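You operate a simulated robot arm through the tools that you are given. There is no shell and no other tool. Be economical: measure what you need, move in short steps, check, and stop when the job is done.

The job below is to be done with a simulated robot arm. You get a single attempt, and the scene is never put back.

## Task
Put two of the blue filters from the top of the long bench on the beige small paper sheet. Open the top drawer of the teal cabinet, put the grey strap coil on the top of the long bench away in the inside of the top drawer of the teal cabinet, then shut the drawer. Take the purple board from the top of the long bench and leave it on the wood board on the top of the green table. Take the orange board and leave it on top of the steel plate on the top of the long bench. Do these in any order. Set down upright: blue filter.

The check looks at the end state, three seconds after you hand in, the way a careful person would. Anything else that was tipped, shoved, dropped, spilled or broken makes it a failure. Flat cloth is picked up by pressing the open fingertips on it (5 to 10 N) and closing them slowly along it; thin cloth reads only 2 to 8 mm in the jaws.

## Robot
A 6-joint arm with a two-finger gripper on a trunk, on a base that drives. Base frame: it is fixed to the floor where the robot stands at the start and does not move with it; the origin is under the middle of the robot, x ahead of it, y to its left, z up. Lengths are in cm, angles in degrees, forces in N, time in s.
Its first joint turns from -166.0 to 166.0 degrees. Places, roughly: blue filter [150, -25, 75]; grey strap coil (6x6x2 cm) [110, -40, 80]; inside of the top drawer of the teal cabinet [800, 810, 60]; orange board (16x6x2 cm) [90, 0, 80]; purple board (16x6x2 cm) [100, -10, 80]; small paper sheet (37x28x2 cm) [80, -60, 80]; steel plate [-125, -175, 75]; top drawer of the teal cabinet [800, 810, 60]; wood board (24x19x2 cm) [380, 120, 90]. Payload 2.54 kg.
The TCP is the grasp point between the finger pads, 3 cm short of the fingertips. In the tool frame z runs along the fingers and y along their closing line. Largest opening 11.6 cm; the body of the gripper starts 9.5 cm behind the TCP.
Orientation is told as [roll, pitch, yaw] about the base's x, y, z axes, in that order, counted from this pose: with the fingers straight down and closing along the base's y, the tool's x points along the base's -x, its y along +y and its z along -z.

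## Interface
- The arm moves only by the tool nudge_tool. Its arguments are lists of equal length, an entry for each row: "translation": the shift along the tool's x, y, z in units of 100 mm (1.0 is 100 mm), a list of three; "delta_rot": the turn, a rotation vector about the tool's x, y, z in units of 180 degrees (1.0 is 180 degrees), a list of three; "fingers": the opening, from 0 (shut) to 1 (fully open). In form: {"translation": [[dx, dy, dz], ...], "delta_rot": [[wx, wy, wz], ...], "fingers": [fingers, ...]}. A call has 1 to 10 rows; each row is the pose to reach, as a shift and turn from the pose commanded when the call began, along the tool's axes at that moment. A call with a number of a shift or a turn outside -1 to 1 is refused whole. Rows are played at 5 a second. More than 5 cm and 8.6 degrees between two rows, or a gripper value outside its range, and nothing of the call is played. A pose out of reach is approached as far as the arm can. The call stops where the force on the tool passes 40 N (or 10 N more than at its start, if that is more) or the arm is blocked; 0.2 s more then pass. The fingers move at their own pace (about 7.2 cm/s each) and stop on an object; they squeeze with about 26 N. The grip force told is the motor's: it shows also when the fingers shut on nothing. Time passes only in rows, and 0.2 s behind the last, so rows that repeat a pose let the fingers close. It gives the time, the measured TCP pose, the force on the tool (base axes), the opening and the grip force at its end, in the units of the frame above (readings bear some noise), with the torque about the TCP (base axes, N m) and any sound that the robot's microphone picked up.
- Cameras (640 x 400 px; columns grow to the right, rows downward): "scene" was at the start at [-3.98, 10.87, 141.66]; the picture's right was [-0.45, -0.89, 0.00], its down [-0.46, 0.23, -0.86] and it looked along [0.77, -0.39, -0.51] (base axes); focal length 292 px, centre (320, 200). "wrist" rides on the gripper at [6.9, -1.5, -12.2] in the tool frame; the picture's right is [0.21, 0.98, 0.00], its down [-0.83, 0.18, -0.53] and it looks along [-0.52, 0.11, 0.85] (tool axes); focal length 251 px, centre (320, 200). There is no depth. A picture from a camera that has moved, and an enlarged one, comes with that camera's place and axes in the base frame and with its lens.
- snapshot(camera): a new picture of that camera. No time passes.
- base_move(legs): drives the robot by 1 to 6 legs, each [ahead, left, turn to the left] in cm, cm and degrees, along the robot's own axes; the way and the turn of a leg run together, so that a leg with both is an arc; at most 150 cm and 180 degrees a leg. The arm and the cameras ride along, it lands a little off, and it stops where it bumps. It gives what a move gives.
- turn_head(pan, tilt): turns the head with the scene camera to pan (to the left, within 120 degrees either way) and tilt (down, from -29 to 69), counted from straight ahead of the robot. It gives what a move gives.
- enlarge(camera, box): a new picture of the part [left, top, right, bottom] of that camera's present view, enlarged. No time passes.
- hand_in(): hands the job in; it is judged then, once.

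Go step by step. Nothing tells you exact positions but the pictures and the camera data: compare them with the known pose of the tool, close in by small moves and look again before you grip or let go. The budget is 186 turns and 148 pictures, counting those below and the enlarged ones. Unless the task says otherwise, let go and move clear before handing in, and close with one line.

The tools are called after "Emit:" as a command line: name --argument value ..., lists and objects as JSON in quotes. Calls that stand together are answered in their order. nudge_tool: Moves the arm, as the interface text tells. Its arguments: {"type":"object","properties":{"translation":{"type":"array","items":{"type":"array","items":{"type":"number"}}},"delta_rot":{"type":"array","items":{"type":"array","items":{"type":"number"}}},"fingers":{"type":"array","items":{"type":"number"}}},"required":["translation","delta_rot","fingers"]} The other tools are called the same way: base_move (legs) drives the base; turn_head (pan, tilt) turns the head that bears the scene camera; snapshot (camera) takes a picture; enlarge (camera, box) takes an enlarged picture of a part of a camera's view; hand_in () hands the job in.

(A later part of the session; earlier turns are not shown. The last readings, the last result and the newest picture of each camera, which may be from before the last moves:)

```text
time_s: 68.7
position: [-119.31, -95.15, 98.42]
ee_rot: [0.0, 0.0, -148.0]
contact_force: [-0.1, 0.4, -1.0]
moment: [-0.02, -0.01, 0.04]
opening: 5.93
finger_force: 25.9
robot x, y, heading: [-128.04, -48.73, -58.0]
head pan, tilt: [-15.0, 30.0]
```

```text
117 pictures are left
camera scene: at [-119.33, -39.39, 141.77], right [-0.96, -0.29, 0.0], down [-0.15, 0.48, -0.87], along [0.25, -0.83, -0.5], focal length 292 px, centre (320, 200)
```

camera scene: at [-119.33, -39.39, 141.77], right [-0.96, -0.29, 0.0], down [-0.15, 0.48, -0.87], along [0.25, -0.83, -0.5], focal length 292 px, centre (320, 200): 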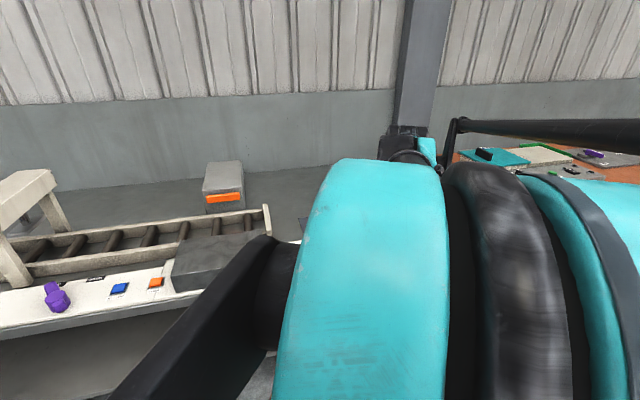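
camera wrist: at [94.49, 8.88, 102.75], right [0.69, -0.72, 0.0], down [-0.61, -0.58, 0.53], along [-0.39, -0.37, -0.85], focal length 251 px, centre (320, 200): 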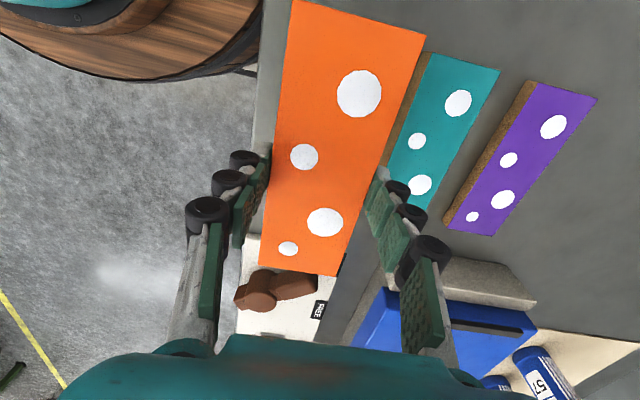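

Emit:
snapshot --camera "wrist"

Emit:
base_move --legs '[[0, -50, 0]]'

Emit:
turn_head --pan 22 --tilt 30

Emit:
snapshot --camera "scene"

Emit:
snapshot --camera "wrist"

```text
116 pictures are left
camera wrist: at [-114.15, -90.11, 110.71], right [0.7, -0.71, 0.0], down [-0.6, -0.59, 0.53], along [-0.38, -0.37, -0.85], focal length 251 px, centre (320, 200)
```

wrist: 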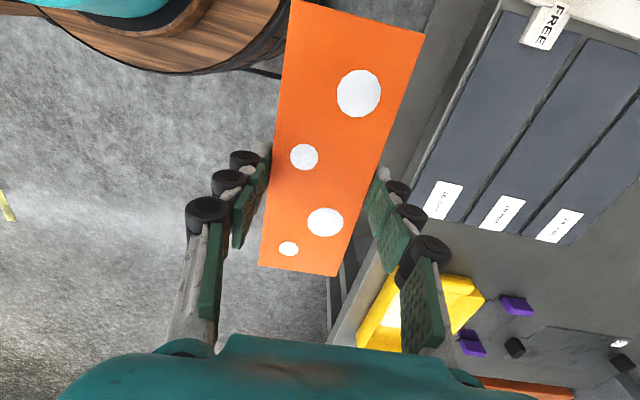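

```text
time_s: 71.6
position: [-162.54, -121.93, 98.5]
ee_rot: [0.1, 0.0, -148.3]
contact_force: [0.2, -0.5, -2.3]
moment: [-0.01, 0.0, 0.0]
opening: 5.92
finger_force: 26.2
robot x, y, heading: [-171.55, -75.56, -58.2]
head pan, tilt: [-15.0, 30.0]
```

```text
time_s: 72.7
position: [-162.54, -121.82, 98.51]
ee_rot: [0.0, 0.0, -148.3]
contact_force: [-0.2, -0.2, -1.0]
moment: [-0.03, 0.01, 0.02]
opening: 5.9
finger_force: 26.2
robot x, y, heading: [-171.46, -75.54, -58.3]
head pan, tilt: [22.0, 30.0]
```

```text
115 pictures are left
camera scene: at [-157.73, -62.92, 141.77], right [-0.59, -0.81, 0.0], down [-0.4, 0.3, -0.87], along [0.7, -0.51, -0.5], focal length 292 px, centre (320, 200)
```

scene: 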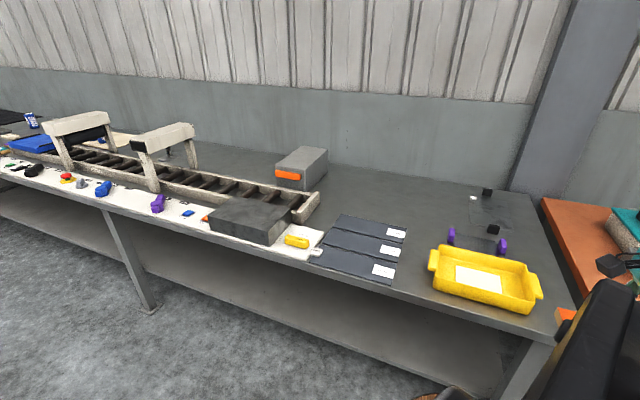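

```text
114 pictures are left
camera wrist: at [-157.48, -116.96, 110.71], right [0.7, -0.72, 0.0], down [-0.61, -0.59, 0.53], along [-0.38, -0.37, -0.85], focal length 251 px, centre (320, 200)
```

wrist: 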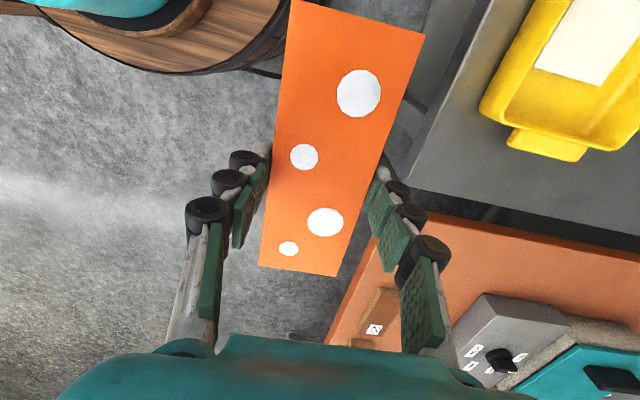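

Emit:
enlarge --camera "scene" --box '[310, 160, 570, 322]'

Emit:
turn_head --pan 0 --tilt 30

Emit:
snapshot --camera "scene"

```text
2.46 times, centred on (440, 241) of scene
camera zoom: at [-157.73, -62.92, 141.77], right [-0.59, -0.81, 0.0], down [-0.4, 0.3, -0.87], along [0.7, -0.51, -0.5], focal length 718 px, centre (25, 99)
```

zoom: 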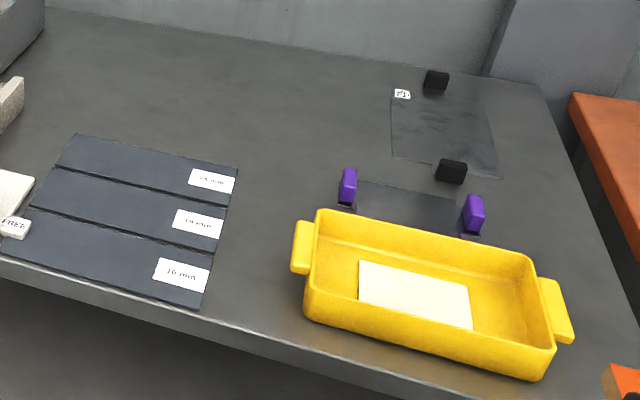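

```text
time_s: 73.5
position: [-162.65, -121.83, 98.48]
ee_rot: [0.0, 0.0, -148.3]
contact_force: [0.2, 0.0, -1.4]
moment: [0.0, 0.01, 0.0]
opening: 5.92
finger_force: 26.2
robot x, y, heading: [-171.45, -75.66, -58.1]
head pan, tilt: [0.0, 30.0]
```

```text
112 pictures are left
camera scene: at [-160.26, -65.25, 141.77], right [-0.85, -0.53, 0.0], down [-0.26, 0.43, -0.87], along [0.46, -0.74, -0.5], focal length 292 px, centre (320, 200)
```

scene: 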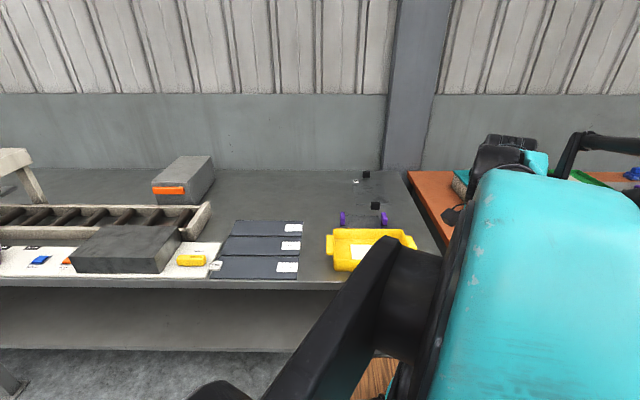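

The likely steel plate lies at the back of the bench at about (−117,−178), with black blocks at its ends. I'll move in close and look again.

Emit:
base_move --legs '[[0, -6, 0], [20, 0, 0]]'

Emit:
turn_head --pan 12 --tilt 35

Emit:
snapshot --camera "scene"

Emit:
enlarge --camera "scene" --box '[240, 100, 440, 225]'

```text
time_s: 75.7
position: [-157.08, -142.19, 98.53]
ee_rot: [-0.1, 0.0, -148.3]
contact_force: [-0.2, -0.9, -1.4]
moment: [0.01, 0.0, 0.0]
opening: 5.93
finger_force: 26.0
robot x, y, heading: [-165.61, -96.12, -58.2]
head pan, tilt: [0.0, 30.0]
```

```text
time_s: 76.5
position: [-156.87, -142.26, 98.5]
ee_rot: [0.1, -0.1, -148.3]
contact_force: [-0.4, 0.1, -1.1]
moment: [0.01, 0.01, 0.0]
opening: 5.91
finger_force: 25.9
robot x, y, heading: [-166.02, -95.83, -58.3]
head pan, tilt: [12.0, 35.0]
```

```text
111 pictures are left
camera scene: at [-153.36, -84.26, 140.99], right [-0.72, -0.69, 0.0], down [-0.4, 0.41, -0.82], along [0.57, -0.59, -0.57], focal length 292 px, centre (320, 200)
```

scene: 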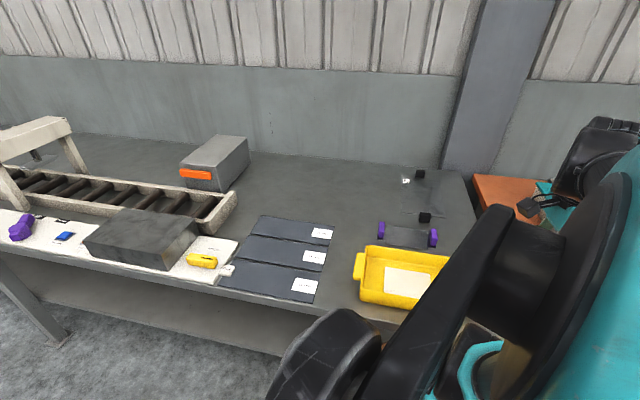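

```text
3.20 times, centred on (340, 162) of scene
camera zoom: at [-153.36, -84.26, 140.99], right [-0.72, -0.69, 0.0], down [-0.4, 0.41, -0.82], along [0.57, -0.59, -0.57], focal length 933 px, centre (256, 320)
```

zoom: 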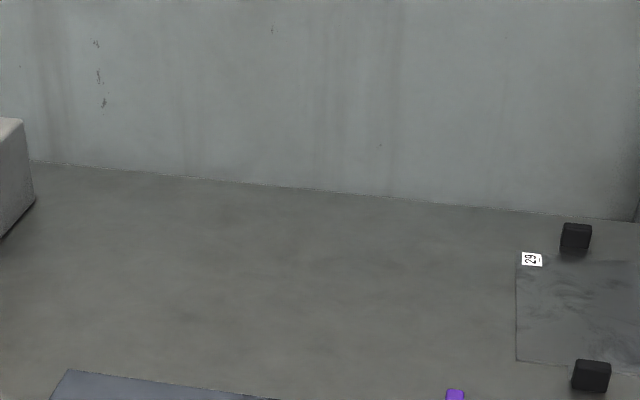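

Plate (tag "29") measures about 15×24 cm centred near (−116.7,−179), black blocks just outside its ends. I'll advance 4 cm, turn the board lengthwise into the bench, and reach out.

Emit:
base_move --legs '[[4, 0, 0]]'

Emit:
nudge_tool --translation '[[0, 0.1, 0], [0, 0.2, 0], [0, 0.3, 0], [0, 0.4, 0], [0, 0.5, 0], [0, 0.6, 0], [0, 0.7, 0], [0, 0.8, 0], [0, 0.9, 0], [0, 1.0, 0]]' --delta_rot '[[0, 0, -0.047], [0, 0, -0.094], [0, 0, -0.141], [0, 0, -0.188], [0, 0, -0.235], [0, 0, -0.282], [0, 0, -0.329], [0, 0, -0.376], [0, 0, -0.423], [0, 0, -0.47]]' --fingers '[0, 0, 0, 0, 0, 0, 0, 0, 0, 0]'

Emit:
nudge_tool --translation '[[-0.4, 0, 0], [-0.8, 0, 0], [-1.0, 0, 0]]' --delta_rot '[[0, 0, -0.03], [0, 0, -0.03], [0, 0, -0.03]]' --fingers '[0, 0, 0]'

Emit:
nudge_tool --translation '[[-0.4, 0, 0], [-0.8, 0, 0], [-1.0, 0, 0]]' --delta_rot '[[0, 0, 0], [0, 0, 0], [0, 0, 0]]' --fingers '[0, 0, 0]'

Emit:
snapshot --camera "wrist"

```text
time_s: 77.3
position: [-156.51, -143.05, 98.5]
ee_rot: [0.0, 0.0, -148.6]
contact_force: [0.5, 0.7, -1.0]
moment: [-0.02, 0.01, 0.01]
opening: 5.93
finger_force: 26.2
robot x, y, heading: [-165.17, -96.89, -58.6]
head pan, tilt: [12.0, 35.0]
stopped in leg 1: the robot was blocked; the commanded pose is now the measured one
```

```text
time_s: 79.5
position: [-151.18, -151.6, 98.54]
ee_rot: [0.0, 0.0, -63.7]
contact_force: [0.1, 0.5, -1.3]
moment: [-0.03, 0.0, 0.0]
opening: 5.92
finger_force: 26.1
robot x, y, heading: [-165.21, -96.48, -58.4]
head pan, tilt: [12.0, 35.0]
```

```text
time_s: 80.3
position: [-146.7, -160.65, 98.71]
ee_rot: [0.1, 0.0, -58.3]
contact_force: [-0.8, 0.4, -1.1]
moment: [-0.05, -0.03, 0.0]
opening: 5.91
finger_force: 25.8
robot x, y, heading: [-165.8, -96.63, -58.7]
head pan, tilt: [12.0, 35.0]
```

```text
time_s: 81.1
position: [-141.55, -169.3, 98.3]
ee_rot: [0.1, 0.0, -58.6]
contact_force: [-0.8, 0.1, -1.6]
moment: [-0.03, -0.01, 0.0]
opening: 5.92
finger_force: 25.9
robot x, y, heading: [-165.63, -96.82, -58.7]
head pan, tilt: [12.0, 35.0]
```

```text
109 pictures are left
camera wrist: at [-146.48, -164.1, 110.61], right [0.72, 0.69, 0.0], down [0.59, -0.61, 0.53], along [0.37, -0.38, -0.85], focal length 251 px, centre (320, 200)
```

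wrist: 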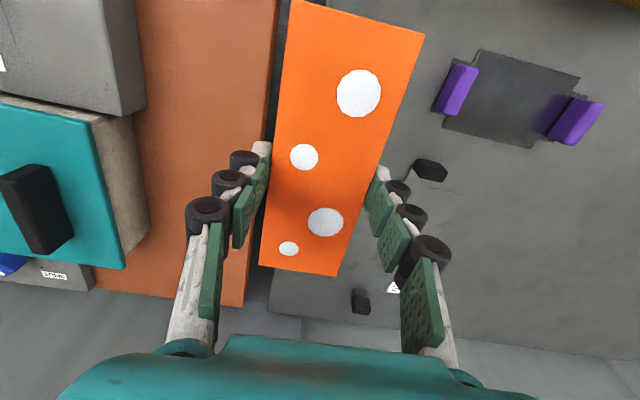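

Emit:
nudge_tool --translation '[[-0.35, 0.3, 0], [-0.7, 0.6, 0], [-0.96, 0.82, 0]]' --delta_rot '[[0, 0, 0], [0, 0, 0], [0, 0, 0]]' --fingers '[0, 0, 0]'

Emit:
nudge_tool --translation '[[-0.35, 0.3, 0], [-0.7, 0.6, 0], [-0.96, 0.82, 0.1]]' --delta_rot '[[0, 0, 0], [0, 0, 0], [0, 0, 0]]' --fingers '[0, 0, 0]'

Emit:
snapshot --camera "wrist"

Emit:
turn_head --pan 0 --tilt 35

Emit:
snapshot --camera "scene"

```text
time_s: 81.9
position: [-129.48, -173.26, 98.52]
ee_rot: [0.0, -0.1, -58.4]
contact_force: [-0.4, 0.6, -0.4]
moment: [-0.03, -0.02, 0.04]
opening: 5.88
finger_force: 25.9
robot x, y, heading: [-165.06, -96.32, -58.5]
head pan, tilt: [12.0, 35.0]
```

```text
time_s: 82.7
position: [-117.45, -176.86, 97.41]
ee_rot: [-0.1, 0.0, -58.6]
contact_force: [0.9, 0.1, -0.3]
moment: [-0.04, -0.03, -0.03]
opening: 5.92
finger_force: 25.9
robot x, y, heading: [-165.17, -96.96, -58.6]
head pan, tilt: [12.0, 35.0]
```

```text
108 pictures are left
camera wrist: at [-122.28, -171.86, 109.67], right [0.72, 0.69, 0.0], down [0.59, -0.61, 0.53], along [0.37, -0.39, -0.85], focal length 251 px, centre (320, 200)
```

wrist: 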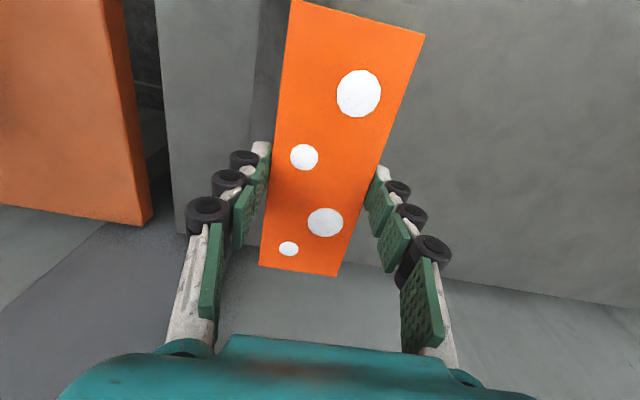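

```text
time_s: 83.4
position: [-117.5, -176.99, 97.36]
ee_rot: [0.0, -0.1, -58.5]
contact_force: [-0.5, -0.7, -0.7]
moment: [-0.01, 0.0, 0.0]
opening: 5.9
finger_force: 26.1
robot x, y, heading: [-164.73, -96.58, -58.2]
head pan, tilt: [0.0, 35.0]
```

```text
107 pictures are left
camera scene: at [-154.12, -86.14, 140.99], right [-0.85, -0.52, 0.0], down [-0.3, 0.49, -0.82], along [0.43, -0.7, -0.57], focal length 292 px, centre (320, 200)
```

scene: 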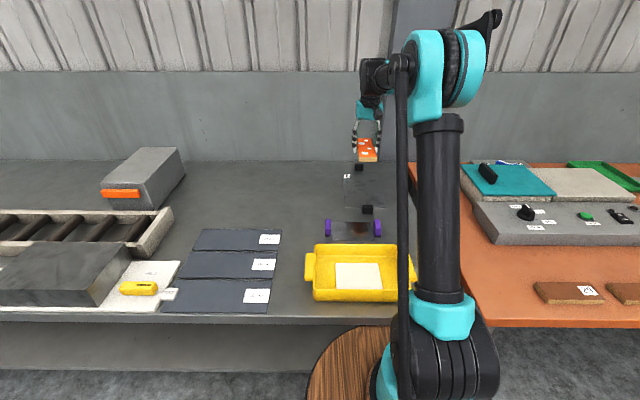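

Board is aligned over the plate (plate edges match the expected picture positions). Descend in stages.

Emit:
nudge_tool --translation '[[0, 0, 0.4], [0, 0, 0.8], [0, 0, 1.0]]' --delta_rot '[[0, 0, 0], [0, 0, 0], [0, 0, 0]]' --fingers '[0, 0, 0]'

Emit:
snapshot --camera "wrist"

Emit:
enlarge --camera "scene" --box '[310, 100, 430, 250]'

```text
time_s: 84.2
position: [-117.51, -176.95, 87.39]
ee_rot: [0.0, -0.1, -58.5]
contact_force: [0.3, 0.6, -1.5]
moment: [-0.01, -0.02, 0.02]
opening: 5.94
finger_force: 25.7
robot x, y, heading: [-165.46, -96.56, -58.4]
head pan, tilt: [0.0, 35.0]
```

```text
106 pictures are left
camera wrist: at [-122.5, -171.85, 99.65], right [0.72, 0.69, 0.0], down [0.59, -0.61, 0.53], along [0.37, -0.38, -0.85], focal length 251 px, centre (320, 200)
```

wrist: 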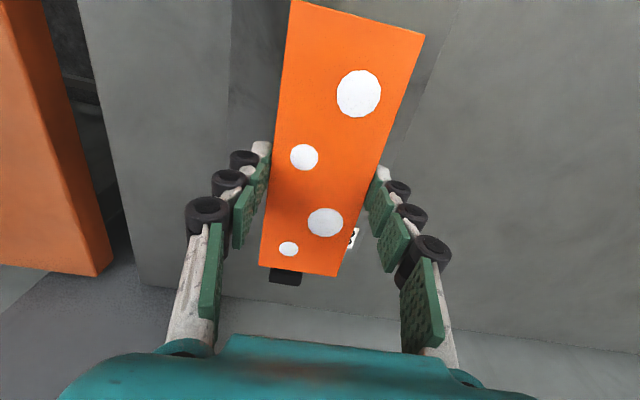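

```text
2.67 times, centred on (370, 175) of scene
camera zoom: at [-154.13, -86.14, 140.99], right [-0.85, -0.52, 0.0], down [-0.3, 0.49, -0.82], along [0.43, -0.7, -0.57], focal length 778 px, centre (187, 267)
```

zoom: 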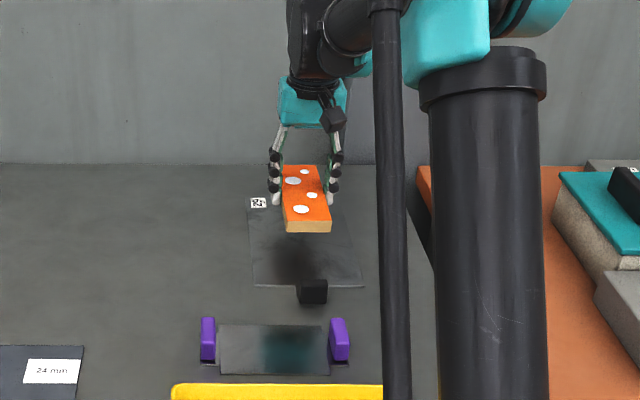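

Alignment looks good. Lower onto the plate.

Emit:
nudge_tool --translation '[[-0.07, 0, 0.3], [-0.07, 0, 0.52], [-0.07, 0, 0.6]]' --delta_rot '[[0, 0, 0], [0, 0, 0], [0, 0, 0]]' --fingers '[0, 0, 0]'

Emit:
nudge_tool --translation '[[0, 0, 0.02], [0, 0, 0.04], [0, 0, 0.05], [0, 0, 0.06]]' --delta_rot '[[0, 0, 0], [0, 0, 0], [0, 0, 0], [0, 0, 0]]' --fingers '[0, 0, 0, 0]'

Emit:
snapshot --camera "wrist"

```text
time_s: 85.0
position: [-117.34, -177.33, 81.32]
ee_rot: [0.0, 0.0, -58.5]
contact_force: [0.4, 0.6, -1.4]
moment: [-0.01, -0.03, 0.02]
opening: 5.93
finger_force: 25.9
robot x, y, heading: [-165.31, -96.65, -58.6]
head pan, tilt: [0.0, 35.0]
```

```text
time_s: 85.8
position: [-117.39, -177.42, 81.15]
ee_rot: [-0.1, -0.1, -58.5]
contact_force: [-3.5, 3.9, 16.1]
moment: [0.11, -0.21, 0.03]
opening: 5.93
finger_force: 26.1
robot x, y, heading: [-165.41, -96.59, -58.3]
head pan, tilt: [0.0, 35.0]
stopped in row 3: the force on the tool passed its limit at 43 N (the readings are from after the stop); the commanded pose is now the measured one
```

```text
104 pictures are left
camera wrist: at [-122.26, -172.29, 93.45], right [0.72, 0.69, 0.0], down [0.59, -0.61, 0.53], along [0.37, -0.39, -0.85], focal length 251 px, centre (320, 200)
```

wrist: 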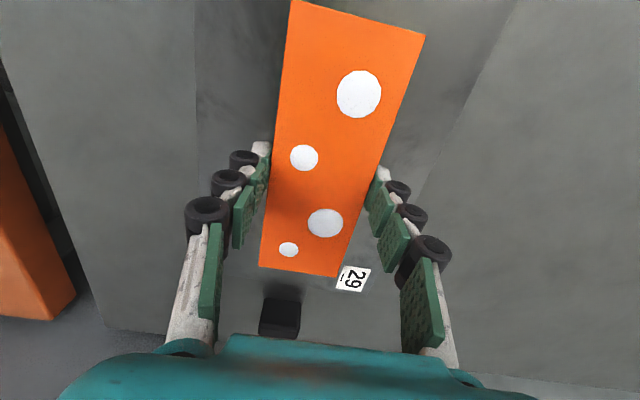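

Board rests on the plate. Release a little and rise.

Emit:
nudge_tool --translation '[[0, 0, -0.02], [0, 0, -0.02], [0, 0, -0.02]]' --delta_rot '[[0, 0, 0], [0, 0, 0], [0, 0, 0]]' --fingers '[0.4, 0.6, 0.7]'

Emit:
nudge_tool --translation '[[0, 0, -0.3], [0, 0, -0.6], [0, 0, -1.0]]' --delta_rot '[[0, 0, 0], [0, 0, 0], [0, 0, 0]]' --fingers '[0.8, 0.8, 0.8]'

Emit:
snapshot --camera "wrist"

```text
time_s: 86.6
position: [-117.33, -177.51, 81.27]
ee_rot: [0.0, -0.1, -58.5]
contact_force: [-0.6, -0.4, 0.5]
moment: [0.0, 0.01, 0.01]
opening: 8.11
finger_force: 0.0
robot x, y, heading: [-165.13, -96.46, -58.4]
head pan, tilt: [0.0, 35.0]
```

```text
time_s: 87.4
position: [-117.45, -177.46, 91.27]
ee_rot: [0.0, 0.0, -58.5]
contact_force: [0.1, 0.5, 0.5]
moment: [-0.01, 0.0, -0.04]
opening: 9.27
finger_force: 0.1
robot x, y, heading: [-165.24, -96.61, -58.5]
head pan, tilt: [0.0, 35.0]
```

```text
103 pictures are left
camera wrist: at [-122.33, -172.24, 103.41], right [0.72, 0.69, 0.0], down [0.59, -0.61, 0.53], along [0.37, -0.39, -0.85], focal length 251 px, centre (320, 200)
```

wrist: 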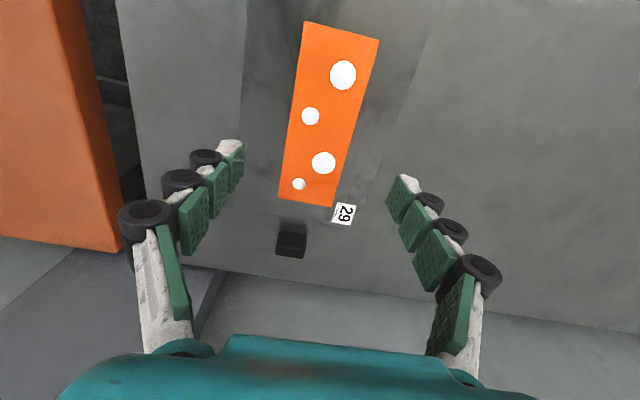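

Orange board rests on the plate. Next: purple board at (99.7,−12.9). Raise, back off, drive along, rotate gripper, and approach.

Emit:
nudge_tool --translation '[[0, 0, -0.5], [0, 0, -0.9]]' --delta_rot '[[0, 0, 0], [0, 0, 0]]' --fingers '[0.75, 0.75]'

Emit:
base_move --legs '[[-62, 0, 0], [0, 135, 0], [0, 135, 0]]'

Emit:
nudge_tool --translation '[[0, 0, 0], [0, 0, 0], [0, 0, 0], [0, 0, 0], [0, 0, 0], [0, 0, 0], [0, 0, 0], [0, 0, 0], [0, 0, 0], [0, 0, 0]]' --delta_rot '[[0, 0, 0.047], [0, 0, 0.094], [0, 0, 0.141], [0, 0, 0.188], [0, 0, 0.235], [0, 0, 0.282], [0, 0, 0.329], [0, 0, 0.376], [0, 0, 0.423], [0, 0, 0.47]]' --fingers '[0.75, 0.75, 0.75, 0.75, 0.75, 0.75, 0.75, 0.75, 0.75, 0.75]'

Emit:
turn_head --pan 20 --tilt 25

Emit:
snapshot --camera "scene"

```text
time_s: 88.0
position: [-117.53, -177.47, 100.11]
ee_rot: [-0.1, 0.0, -58.5]
contact_force: [-0.4, -0.9, -0.1]
moment: [-0.02, -0.01, 0.01]
opening: 8.68
finger_force: 0.0
robot x, y, heading: [-165.19, -96.61, -58.7]
head pan, tilt: [0.0, 35.0]
```

```text
time_s: 104.3
position: [83.11, 17.58, 100.32]
ee_rot: [0.0, -0.2, -58.7]
contact_force: [-0.3, 0.1, -0.4]
moment: [-0.04, 0.0, -0.01]
opening: 8.69
finger_force: 0.0
robot x, y, heading: [35.35, 98.32, -58.5]
head pan, tilt: [0.0, 35.0]
```

```text
time_s: 106.5
position: [83.09, 17.74, 100.12]
ee_rot: [0.1, 0.0, -143.3]
contact_force: [0.3, -0.2, 1.0]
moment: [0.01, 0.03, 0.02]
opening: 8.71
finger_force: 0.0
robot x, y, heading: [35.7, 98.4, -58.4]
head pan, tilt: [0.0, 35.0]
```

```text
time_s: 107.3
position: [83.08, 17.68, 100.19]
ee_rot: [0.1, 0.0, -143.0]
contact_force: [0.4, 0.0, -0.3]
moment: [-0.01, 0.01, -0.04]
opening: 8.7
finger_force: 0.0
robot x, y, heading: [35.53, 98.55, -58.4]
head pan, tilt: [20.0, 25.0]
```

```text
102 pictures are left
camera scene: at [49.21, 110.75, 142.56], right [-0.62, -0.78, 0.0], down [-0.33, 0.26, -0.91], along [0.71, -0.57, -0.42], focal length 292 px, centre (320, 200)
```

scene: 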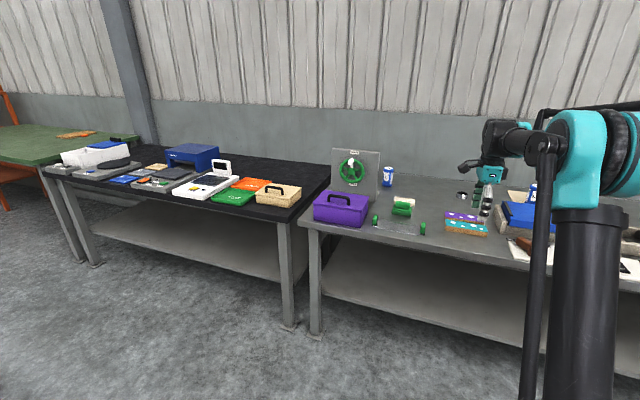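

Emit:
base_move --legs '[[33.5, -1.5, 0]]'

Emit:
nudge_tool --translation '[[0, 0, 0.2], [0, 0, 0.5]]' --delta_rot '[[0, 0, 0.03], [0, 0, 0.03]]' --fingers '[0.75, 0.75]'

Emit:
snapshot --camera "wrist"

```text
time_s: 109.5
position: [99.53, -11.7, 100.13]
ee_rot: [0.2, 0.0, -143.0]
contact_force: [0.4, -0.3, 0.1]
moment: [-0.03, 0.01, 0.01]
opening: 8.69
finger_force: 0.1
robot x, y, heading: [52.21, 68.81, -58.6]
head pan, tilt: [20.0, 25.0]
```

```text
time_s: 110.2
position: [99.64, -11.66, 95.14]
ee_rot: [0.1, 0.0, -148.5]
contact_force: [-0.3, -0.1, -0.2]
moment: [0.02, -0.04, 0.02]
opening: 8.69
finger_force: 0.0
robot x, y, heading: [52.16, 69.19, -58.3]
head pan, tilt: [20.0, 25.0]
```

```text
101 pictures are left
camera wrist: at [104.69, -6.77, 107.45], right [0.69, -0.72, 0.0], down [-0.61, -0.59, 0.53], along [-0.38, -0.37, -0.85], focal length 251 px, centre (320, 200)
```

wrist: 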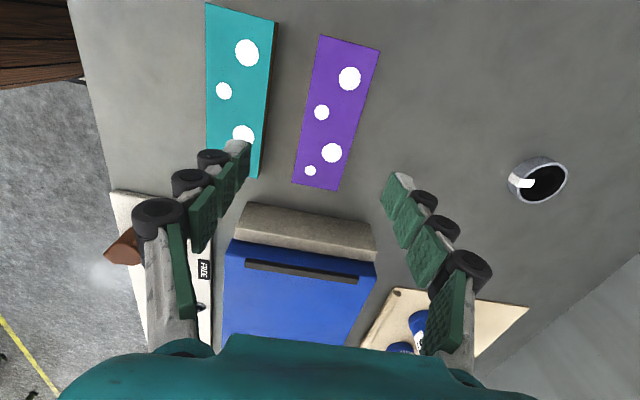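

Purple centre at (99.8,−13.1). Small correction and descend to z≈81.1, then grip.

Emit:
nudge_tool --translation '[[-0.05, 0.13, 0.3], [-0.05, 0.13, 0.7], [-0.05, 0.13, 0.95]]' --delta_rot '[[0, 0, 0], [0, 0, 0], [0, 0, 0]]' --fingers '[0.75, 0.75, 0.75]'

Emit:
snapshot --camera "wrist"

```text
time_s: 111.0
position: [99.79, -13.15, 85.54]
ee_rot: [0.1, 0.0, -148.5]
contact_force: [-0.4, 0.9, -0.1]
moment: [-0.03, -0.03, 0.03]
opening: 8.72
finger_force: 0.0
robot x, y, heading: [51.97, 69.53, -58.6]
head pan, tilt: [20.0, 25.0]
```

```text
100 pictures are left
camera wrist: at [104.93, -8.18, 97.75], right [0.69, -0.72, 0.0], down [-0.61, -0.59, 0.53], along [-0.38, -0.37, -0.85], focal length 251 px, centre (320, 200)
```

wrist: 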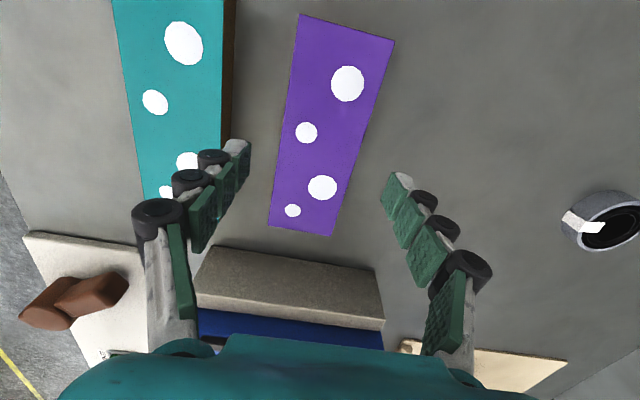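

Emit:
nudge_tool --translation '[[0, 0, 0.2], [0, 0, 0.4], [0, 0, 0.45]]' --delta_rot '[[0, 0, 0], [0, 0, 0], [0, 0, 0]]' --fingers '[0.7, 0.7, 0.7]'

Emit:
nudge_tool --translation '[[0, 0, 0], [0, 0, 0], [0, 0, 0], [0, 0, 0]]' --delta_rot '[[0, 0, 0], [0, 0, 0], [0, 0, 0], [0, 0, 0]]' --fingers '[0.45, 0.2, 0, 0]'

Emit:
nudge_tool --translation '[[0, 0, -0.3], [0, 0, -0.6], [0, 0, -1.0]]' --delta_rot '[[0, 0, 0], [0, 0, 0], [0, 0, 0]]' --fingers '[0, 0, 0]'

Emit:
snapshot --camera "wrist"

```text
time_s: 111.8
position: [99.84, -13.35, 81.06]
ee_rot: [0.2, 0.0, -148.5]
contact_force: [0.4, 1.1, -0.7]
moment: [0.0, 0.02, -0.03]
opening: 8.08
finger_force: 0.1
robot x, y, heading: [51.73, 69.07, -58.4]
head pan, tilt: [20.0, 25.0]
```

```text
time_s: 112.8
position: [99.69, -13.23, 81.08]
ee_rot: [0.2, 0.0, -148.6]
contact_force: [0.6, -0.4, 2.0]
moment: [-0.03, 0.03, 0.0]
opening: 5.92
finger_force: 25.8
robot x, y, heading: [51.84, 69.11, -58.5]
head pan, tilt: [20.0, 25.0]
```

```text
time_s: 113.5
position: [99.64, -13.09, 91.07]
ee_rot: [0.1, 0.0, -148.4]
contact_force: [0.1, 0.5, -1.6]
moment: [0.02, 0.0, 0.02]
opening: 5.93
finger_force: 26.0
robot x, y, heading: [51.95, 69.01, -58.5]
head pan, tilt: [20.0, 25.0]
```

```text
99 pictures are left
camera wrist: at [104.73, -8.14, 103.29], right [0.69, -0.72, 0.0], down [-0.61, -0.59, 0.53], along [-0.38, -0.37, -0.85], focal length 251 px, centre (320, 200)
```

wrist: 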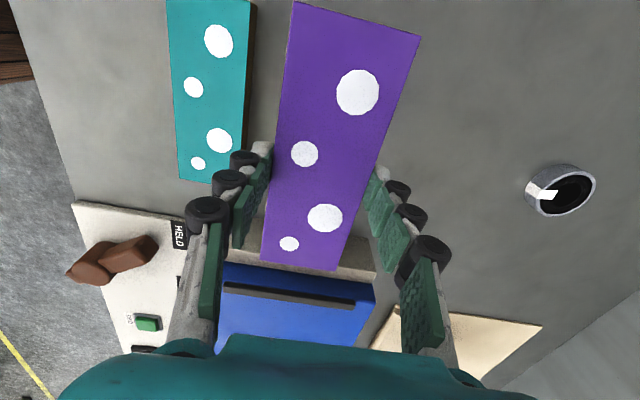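

Purple board is held. Raise, back off, drive left toward the green table, and look.

Emit:
nudge_tool --translation '[[0, 0, -0.5], [0, 0, -1.0]]' --delta_rot '[[0, 0, 0], [0, 0, 0]]' --fingers '[0, 0]'

Emit:
base_move --legs '[[-47, 0, 0], [0, 140, 0], [0, 140, 0]]'

Emit:
turn_head --pan 15 --tilt 25

Emit:
snapshot --camera "scene"

```text
time_s: 114.2
position: [99.63, -12.9, 101.25]
ee_rot: [0.1, 0.0, -148.5]
contact_force: [0.1, -0.4, -0.8]
moment: [0.03, 0.02, -0.02]
opening: 5.92
finger_force: 26.2
robot x, y, heading: [51.72, 68.87, -58.5]
head pan, tilt: [20.0, 25.0]
```

```text
time_s: 130.1
position: [313.07, 176.68, 101.26]
ee_rot: [0.1, 0.0, -147.9]
contact_force: [0.7, 0.4, -1.6]
moment: [-0.01, 0.0, -0.03]
opening: 5.9
finger_force: 25.7
robot x, y, heading: [264.56, 258.29, -58.0]
head pan, tilt: [20.0, 25.0]
```

```text
time_s: 130.8
position: [313.04, 176.74, 101.3]
ee_rot: [0.1, -0.1, -147.8]
contact_force: [0.0, 0.5, -1.1]
moment: [0.0, 0.04, 0.0]
opening: 5.92
finger_force: 25.9
robot x, y, heading: [264.81, 257.76, -57.9]
head pan, tilt: [15.0, 25.0]
```

```text
98 pictures are left
camera scene: at [277.57, 269.99, 142.56], right [-0.68, -0.73, 0.0], down [-0.31, 0.29, -0.91], along [0.66, -0.62, -0.42], focal length 292 px, centre (320, 200)
```

scene: 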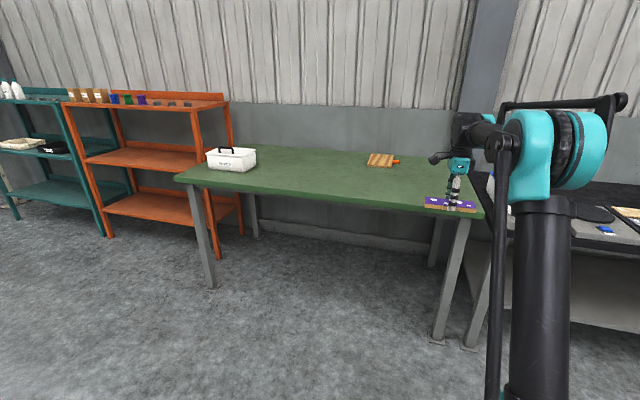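

Wood board sits at ~(381,119) on the green table. Close in on it.

Emit:
base_move --legs '[[0, 25, 0], [65, 0, 0]]'

Emit:
turn_head --pan 5 --tilt 30

Emit:
snapshot --camera "scene"

Emit:
snapshot --camera "wrist"

```text
time_s: 135.9
position: [371.3, 136.09, 101.35]
ee_rot: [0.1, 0.0, -146.9]
contact_force: [0.0, -0.5, -1.8]
moment: [-0.02, -0.05, 0.02]
opening: 5.9
finger_force: 26.0
robot x, y, heading: [321.11, 216.67, -57.0]
head pan, tilt: [15.0, 25.0]
```

```text
time_s: 136.6
position: [371.21, 136.01, 101.25]
ee_rot: [0.2, 0.0, -146.9]
contact_force: [0.4, -0.3, -1.3]
moment: [0.03, 0.0, -0.04]
opening: 5.91
finger_force: 26.6
robot x, y, heading: [321.08, 216.68, -56.7]
head pan, tilt: [5.0, 30.0]
```

```text
97 pictures are left
camera scene: at [332.84, 227.68, 141.77], right [-0.79, -0.62, 0.0], down [-0.31, 0.39, -0.87], along [0.53, -0.68, -0.5], focal length 292 px, centre (320, 200)
```

scene: 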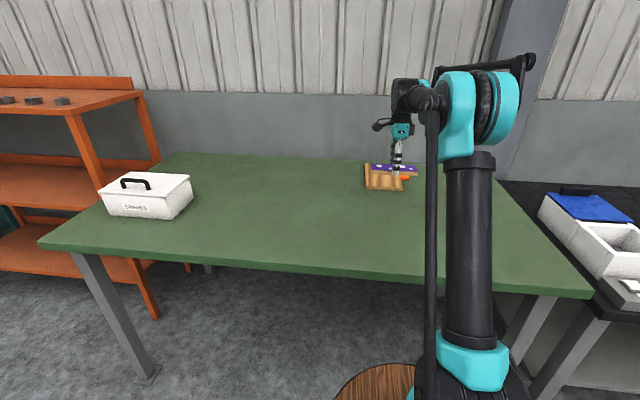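

```text
96 pictures are left
camera wrist: at [376.22, 141.14, 113.52], right [0.71, -0.7, 0.0], down [-0.59, -0.6, 0.53], along [-0.37, -0.38, -0.85], focal length 251 px, centre (320, 200)
```

wrist: 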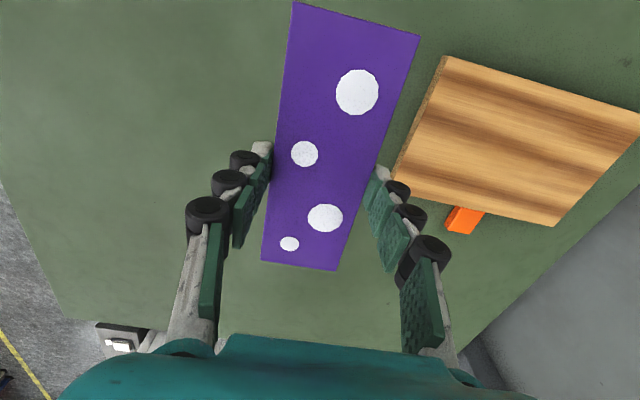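

Wood board top ≈z 86, long axis into the table, near-edge middle (378,128.5). I'll rotate the purple board lengthwise, and creep the base forward.

Emit:
nudge_tool --translation '[[0, 0, 0], [0, 0, 0], [0, 0, 0], [0, 0, 0], [0, 0, 0], [0, 0, 0], [0, 0, 0], [0, 0, 0], [0, 0, 0], [0, 0, 0]]' --delta_rot '[[0, 0, -0.047], [0, 0, -0.094], [0, 0, -0.141], [0, 0, -0.188], [0, 0, -0.235], [0, 0, -0.282], [0, 0, -0.329], [0, 0, -0.376], [0, 0, -0.423], [0, 0, -0.47]]' --fingers '[0, 0, 0, 0, 0, 0, 0, 0, 0, 0]'

Emit:
base_move --legs '[[18, 0, -1]]'

Emit:
snapshot --camera "wrist"

Emit:
snapshot --camera "scene"

```text
time_s: 138.8
position: [371.39, 135.94, 101.26]
ee_rot: [0.0, -0.2, -62.2]
contact_force: [0.1, -0.8, -0.8]
moment: [-0.03, 0.01, -0.03]
opening: 5.91
finger_force: 26.0
robot x, y, heading: [321.3, 216.7, -56.9]
head pan, tilt: [5.0, 30.0]
```

```text
time_s: 140.3
position: [379.33, 120.25, 101.28]
ee_rot: [0.0, -0.1, -63.2]
contact_force: [0.5, 0.7, -1.6]
moment: [-0.02, -0.01, -0.03]
opening: 5.92
finger_force: 25.8
robot x, y, heading: [331.0, 201.2, -58.0]
head pan, tilt: [5.0, 30.0]
```

```text
95 pictures are left
camera wrist: at [374.99, 125.75, 113.53], right [0.78, 0.63, 0.0], down [0.53, -0.66, 0.53], along [0.34, -0.42, -0.85], focal length 251 px, centre (320, 200)
```

wrist: 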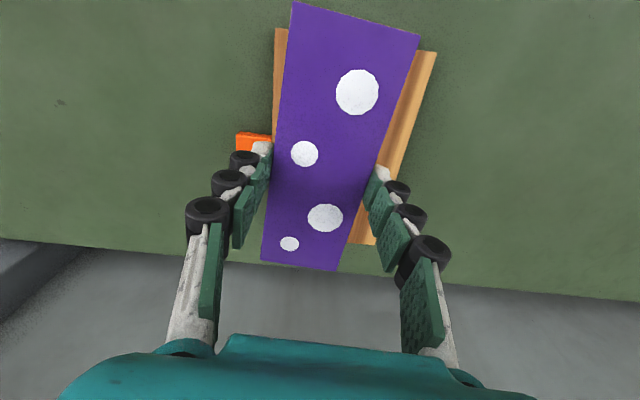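

```text
94 pictures are left
camera scene: at [342.6, 212.49, 141.77], right [-0.8, -0.6, 0.0], down [-0.3, 0.4, -0.87], along [0.52, -0.69, -0.5], focal length 292 px, centre (320, 200)
```

scene: 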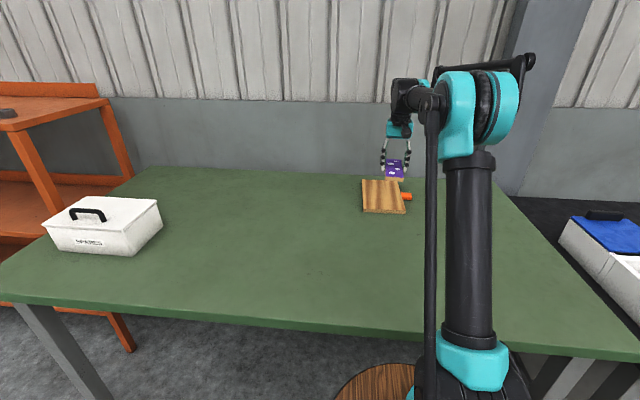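

Robot has room to go a bit closer. Advance 4 cm, align yaw, then place over the wood board's middle.

Emit:
base_move --legs '[[4, 0, 0]]'

Emit:
nudge_tool --translation '[[0.19, 0.25, 0], [0.19, 0.25, 0.3]]' --delta_rot '[[0, 0, -0.026], [0, 0, -0.026]]' --fingers '[0, 0]'

Emit:
snapshot --camera "wrist"

Emit:
enlarge --camera "scene" --box '[330, 120, 450, 250]'

```text
time_s: 141.2
position: [381.51, 116.7, 101.29]
ee_rot: [0.0, -0.2, -63.4]
contact_force: [0.5, -0.5, -2.0]
moment: [-0.02, -0.04, 0.0]
opening: 5.91
finger_force: 25.8
robot x, y, heading: [333.35, 198.32, -57.9]
head pan, tilt: [5.0, 30.0]
```

```text
time_s: 141.8
position: [382.99, 119.67, 98.3]
ee_rot: [0.0, -0.1, -58.5]
contact_force: [-0.3, 0.9, -1.9]
moment: [0.01, -0.01, -0.03]
opening: 5.91
finger_force: 25.8
robot x, y, heading: [332.92, 198.13, -57.7]
head pan, tilt: [5.0, 30.0]
```

```text
93 pictures are left
camera wrist: at [378.09, 124.8, 110.59], right [0.72, 0.69, 0.0], down [0.58, -0.61, 0.53], along [0.37, -0.39, -0.84], focal length 251 px, centre (320, 200)
```

wrist: 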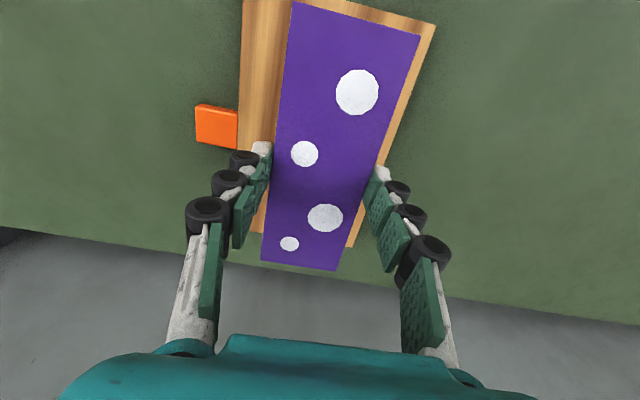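

```text
3.08 times, centred on (390, 185) of scene
camera zoom: at [344.75, 209.06, 141.77], right [-0.8, -0.6, 0.0], down [-0.3, 0.4, -0.87], along [0.52, -0.69, -0.5], focal length 897 px, centre (105, 246)
```

zoom: 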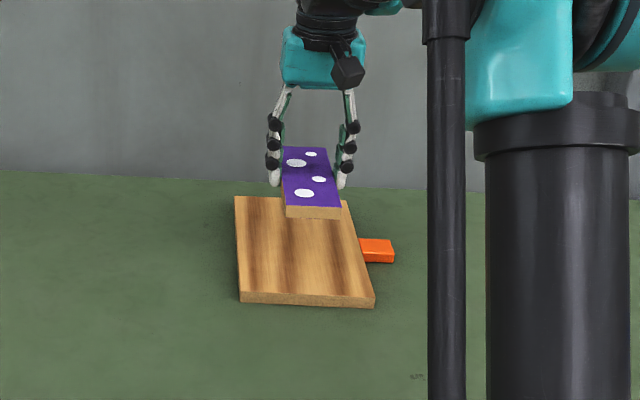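

Centred laterally. Nudge 1 cm deeper and lower slowly until contact.

Emit:
nudge_tool --translation '[[-0.1, 0, 0.3], [-0.1, 0, 0.55], [-0.1, 0, 0.6]]' --delta_rot '[[0, 0, 0], [0, 0, 0], [0, 0, 0]]' --fingers '[0, 0, 0]'

Emit:
enlarge --camera "scene" --box '[330, 120, 450, 250]'

```text
time_s: 142.6
position: [383.45, 118.9, 92.25]
ee_rot: [0.0, -0.1, -58.6]
contact_force: [-0.1, 0.8, -1.5]
moment: [0.02, -0.02, -0.02]
opening: 5.95
finger_force: 26.9
robot x, y, heading: [333.08, 198.04, -57.7]
head pan, tilt: [5.0, 30.0]
```

```text
3.08 times, centred on (390, 185) of scene
camera zoom: at [344.75, 209.06, 141.77], right [-0.8, -0.6, 0.0], down [-0.3, 0.4, -0.87], along [0.52, -0.69, -0.5], focal length 897 px, centre (105, 246)
```

zoom: 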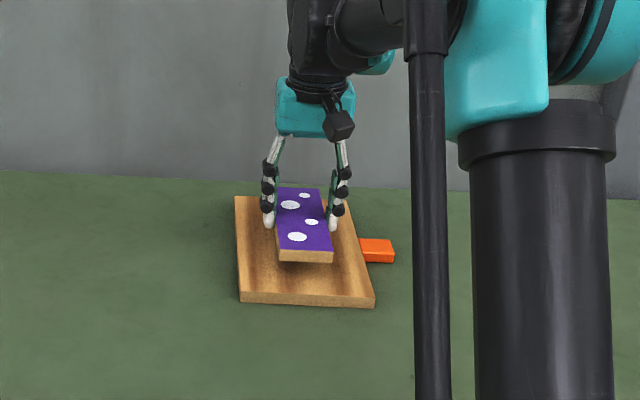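

Nearly down; a couple of centimetres left. Lowering in small steps.

Emit:
nudge_tool --translation '[[0, 0, 0.06], [0, 0, 0.1], [0, 0, 0.13], [0, 0, 0.16], [0, 0, 0.19], [0, 0, 0.22], [0, 0, 0.25], [0, 0, 0.28], [0, 0, 0.31], [0, 0, 0.34]]' --delta_rot '[[0, 0, 0], [0, 0, 0], [0, 0, 0], [0, 0, 0], [0, 0, 0], [0, 0, 0], [0, 0, 0], [0, 0, 0], [0, 0, 0], [0, 0, 0]]' --fingers '[0, 0, 0, 0, 0, 0, 0, 0, 0, 0]'

```text
time_s: 144.7
position: [383.38, 118.66, 89.41]
ee_rot: [0.0, -0.1, -58.6]
contact_force: [-1.3, 4.0, 18.1]
moment: [0.14, -0.13, 0.07]
opening: 5.94
finger_force: 26.2
robot x, y, heading: [332.8, 198.21, -57.8]
head pan, tilt: [5.0, 30.0]
stopped in row 10: the force on the tool passed its limit at 48 N (the readings are from after the stop); the commanded pose is now the measured one
```

Contact with the wood board. Release and rise.

Emit:
nudge_tool --translation '[[0, 0, -0.02], [0, 0, -0.02], [0, 0, -0.02]]' --delta_rot '[[0, 0, 0], [0, 0, 0], [0, 0, 0]]' --fingers '[0.4, 0.6, 0.75]'

Emit:
nudge_tool --translation '[[0, 0, -0.3], [0, 0, -0.6], [0, 0, -1.0]]' --delta_rot '[[0, 0, 0], [0, 0, 0], [0, 0, 0]]' --fingers '[0.8, 0.8, 0.8]'

Emit:
snapshot --camera "wrist"

Emit:
turn_head --pan 90 --tilt 10

Emit:
snapshot --camera "scene"

```text
time_s: 145.5
position: [383.46, 118.79, 89.47]
ee_rot: [0.0, -0.1, -58.6]
contact_force: [-0.9, 0.6, -0.2]
moment: [-0.02, -0.01, 0.02]
opening: 8.73
finger_force: 0.1
robot x, y, heading: [333.27, 197.95, -58.1]
head pan, tilt: [5.0, 30.0]
```

```text
time_s: 146.3
position: [383.7, 118.62, 99.36]
ee_rot: [0.0, -0.1, -58.6]
contact_force: [0.2, -0.8, -0.8]
moment: [0.03, 0.04, 0.0]
opening: 9.31
finger_force: 0.0
robot x, y, heading: [332.75, 198.11, -57.9]
head pan, tilt: [5.0, 30.0]
```

```text
90 pictures are left
camera wrist: at [378.71, 123.81, 111.59], right [0.72, 0.69, 0.0], down [0.58, -0.61, 0.54], along [0.37, -0.39, -0.84], focal length 251 px, centre (320, 200)
```

wrist: 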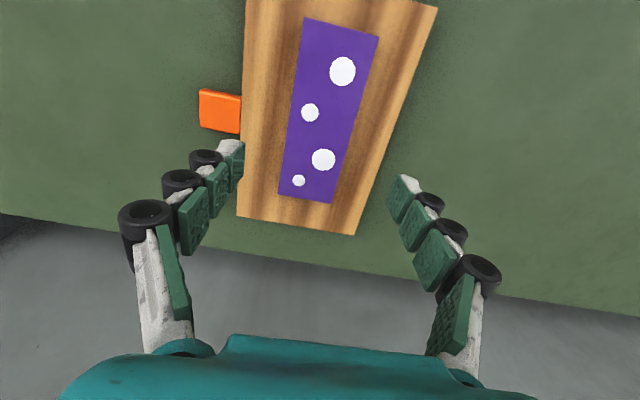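

```text
time_s: 147.9
position: [383.59, 118.59, 99.23]
ee_rot: [0.0, -0.1, -58.5]
contact_force: [-0.4, 0.0, -0.5]
moment: [-0.03, 0.01, 0.04]
opening: 9.31
finger_force: 0.2
robot x, y, heading: [333.24, 198.42, -57.9]
head pan, tilt: [90.0, 10.0]
```

```text
89 pictures are left
camera scene: at [347.18, 221.2, 145.0], right [0.53, -0.85, 0.0], down [-0.15, -0.09, -0.98], along [0.83, 0.52, -0.17], focal length 292 px, centre (320, 200)
```

scene: 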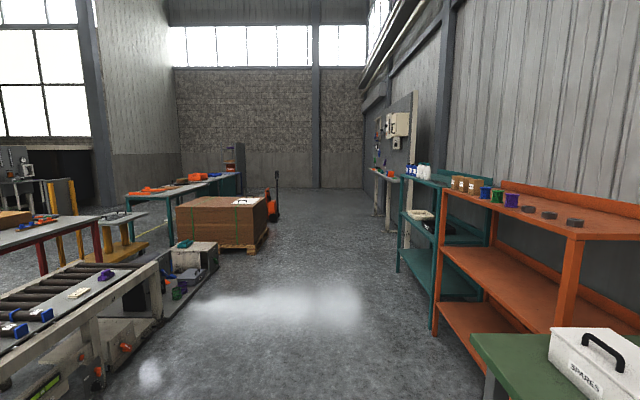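

Purple board is well placed. Now the drawer: I'll back off, tuck the arm, turn and drive up the aisle toward the teal cabinet (800,810), stopping short to look.

Emit:
base_move --legs '[[-60, 0, 0]]'

Emit:
nudge_tool --translation '[[0.5, 0, 0], [1.0, 0, 0]]' --delta_rot '[[0, 0, 0], [0, 0, 0]]' --fingers '[0.8, 0.8]'

Emit:
nudge_tool --translation '[[0.5, 0, 0], [1.0, 0, 0]]' --delta_rot '[[0, 0, 0], [0, 0, 0]]' --fingers '[0.8, 0.8]'

Emit:
nudge_tool --translation '[[0.5, 0, 0], [1.0, 0, 0]]' --delta_rot '[[0, 0, 0], [0, 0, 0]]' --fingers '[0.8, 0.8]'

Emit:
nudge_tool --translation '[[0.5, 0, 0], [1.0, 0, 0]]' --delta_rot '[[0, 0, 0], [0, 0, 0]]' --fingers '[0.8, 0.8]'

Emit:
base_move --legs '[[0, 0, 86], [140, 0, 0], [140, 0, 0], [80, 0, 0]]'

Emit:
turn_head --pan 35 --tilt 10

Emit:
snapshot --camera "scene"

```text
time_s: 151.2
position: [352.17, 169.53, 99.35]
ee_rot: [0.0, -0.1, -58.3]
contact_force: [-0.3, -0.1, 1.4]
moment: [0.02, -0.02, 0.01]
opening: 9.28
finger_force: 0.0
robot x, y, heading: [300.99, 248.68, -57.4]
head pan, tilt: [90.0, 10.0]
```

```text
time_s: 151.8
position: [346.8, 178.01, 99.23]
ee_rot: [0.0, -0.1, -58.2]
contact_force: [0.6, 0.2, -0.5]
moment: [0.05, 0.02, 0.02]
opening: 9.29
finger_force: 0.0
robot x, y, heading: [301.24, 248.71, -57.5]
head pan, tilt: [90.0, 10.0]
```

```text
time_s: 152.4
position: [341.71, 186.75, 99.57]
ee_rot: [0.0, -0.1, -58.3]
contact_force: [0.7, -0.2, 0.1]
moment: [0.04, 0.06, 0.0]
opening: 9.26
finger_force: 0.0
robot x, y, heading: [300.93, 248.56, -57.6]
head pan, tilt: [90.0, 10.0]
```

```text
time_s: 153.0
position: [336.36, 195.1, 99.31]
ee_rot: [0.0, -0.1, -58.2]
contact_force: [0.6, -0.1, 0.1]
moment: [0.04, 0.06, -0.01]
opening: 9.3
finger_force: 0.0
robot x, y, heading: [300.97, 248.82, -57.4]
head pan, tilt: [90.0, 10.0]
```

```text
time_s: 153.6
position: [331.19, 203.72, 99.12]
ee_rot: [-0.1, 0.0, -58.3]
contact_force: [0.6, -1.1, 0.8]
moment: [0.05, 0.05, 0.01]
opening: 9.28
finger_force: 0.1
robot x, y, heading: [300.87, 248.63, -57.5]
head pan, tilt: [90.0, 10.0]
```

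```text
time_s: 174.7
position: [669.45, 440.51, 99.09]
ee_rot: [0.1, -0.1, 27.1]
contact_force: [0.5, 0.0, 0.6]
moment: [-0.01, -0.02, 0.01]
opening: 9.3
finger_force: 0.0
robot x, y, heading: [622.58, 414.55, 27.6]
head pan, tilt: [90.0, 10.0]
```

```text
time_s: 176.0
position: [669.44, 440.58, 99.09]
ee_rot: [0.0, -0.1, 27.0]
contact_force: [0.6, -0.7, 1.0]
moment: [-0.02, -0.01, -0.03]
opening: 9.29
finger_force: 0.2
robot x, y, heading: [622.32, 414.28, 27.6]
head pan, tilt: [35.0, 10.0]
```

```text
88 pictures are left
camera scene: at [608.67, 430.26, 145.0], right [0.89, -0.46, 0.0], down [-0.08, -0.15, -0.98], along [0.45, 0.88, -0.17], focal length 292 px, centre (320, 200)
```

scene: 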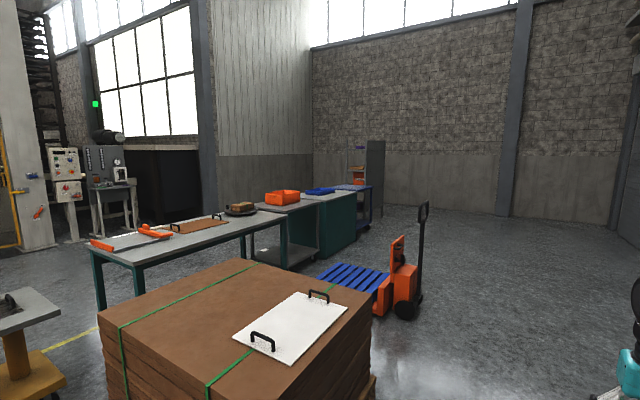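

Emit:
enlarge --camera "scene" --box '[240, 170, 400, 280]'

```text
3.64 times, centred on (320, 225) of scene
camera zoom: at [608.67, 430.26, 145.0], right [0.89, -0.46, 0.0], down [-0.08, -0.15, -0.98], along [0.45, 0.88, -0.17], focal length 1061 px, centre (320, 109)
```

zoom: 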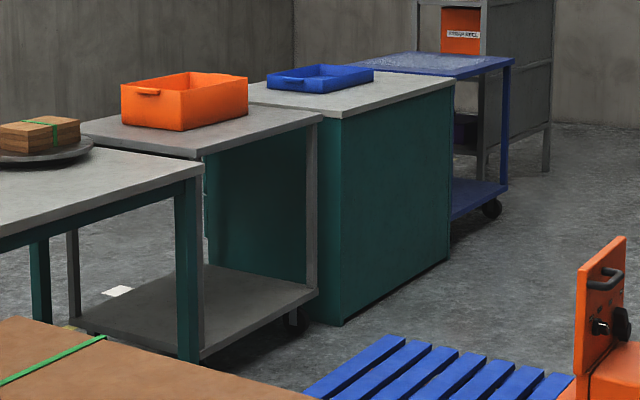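

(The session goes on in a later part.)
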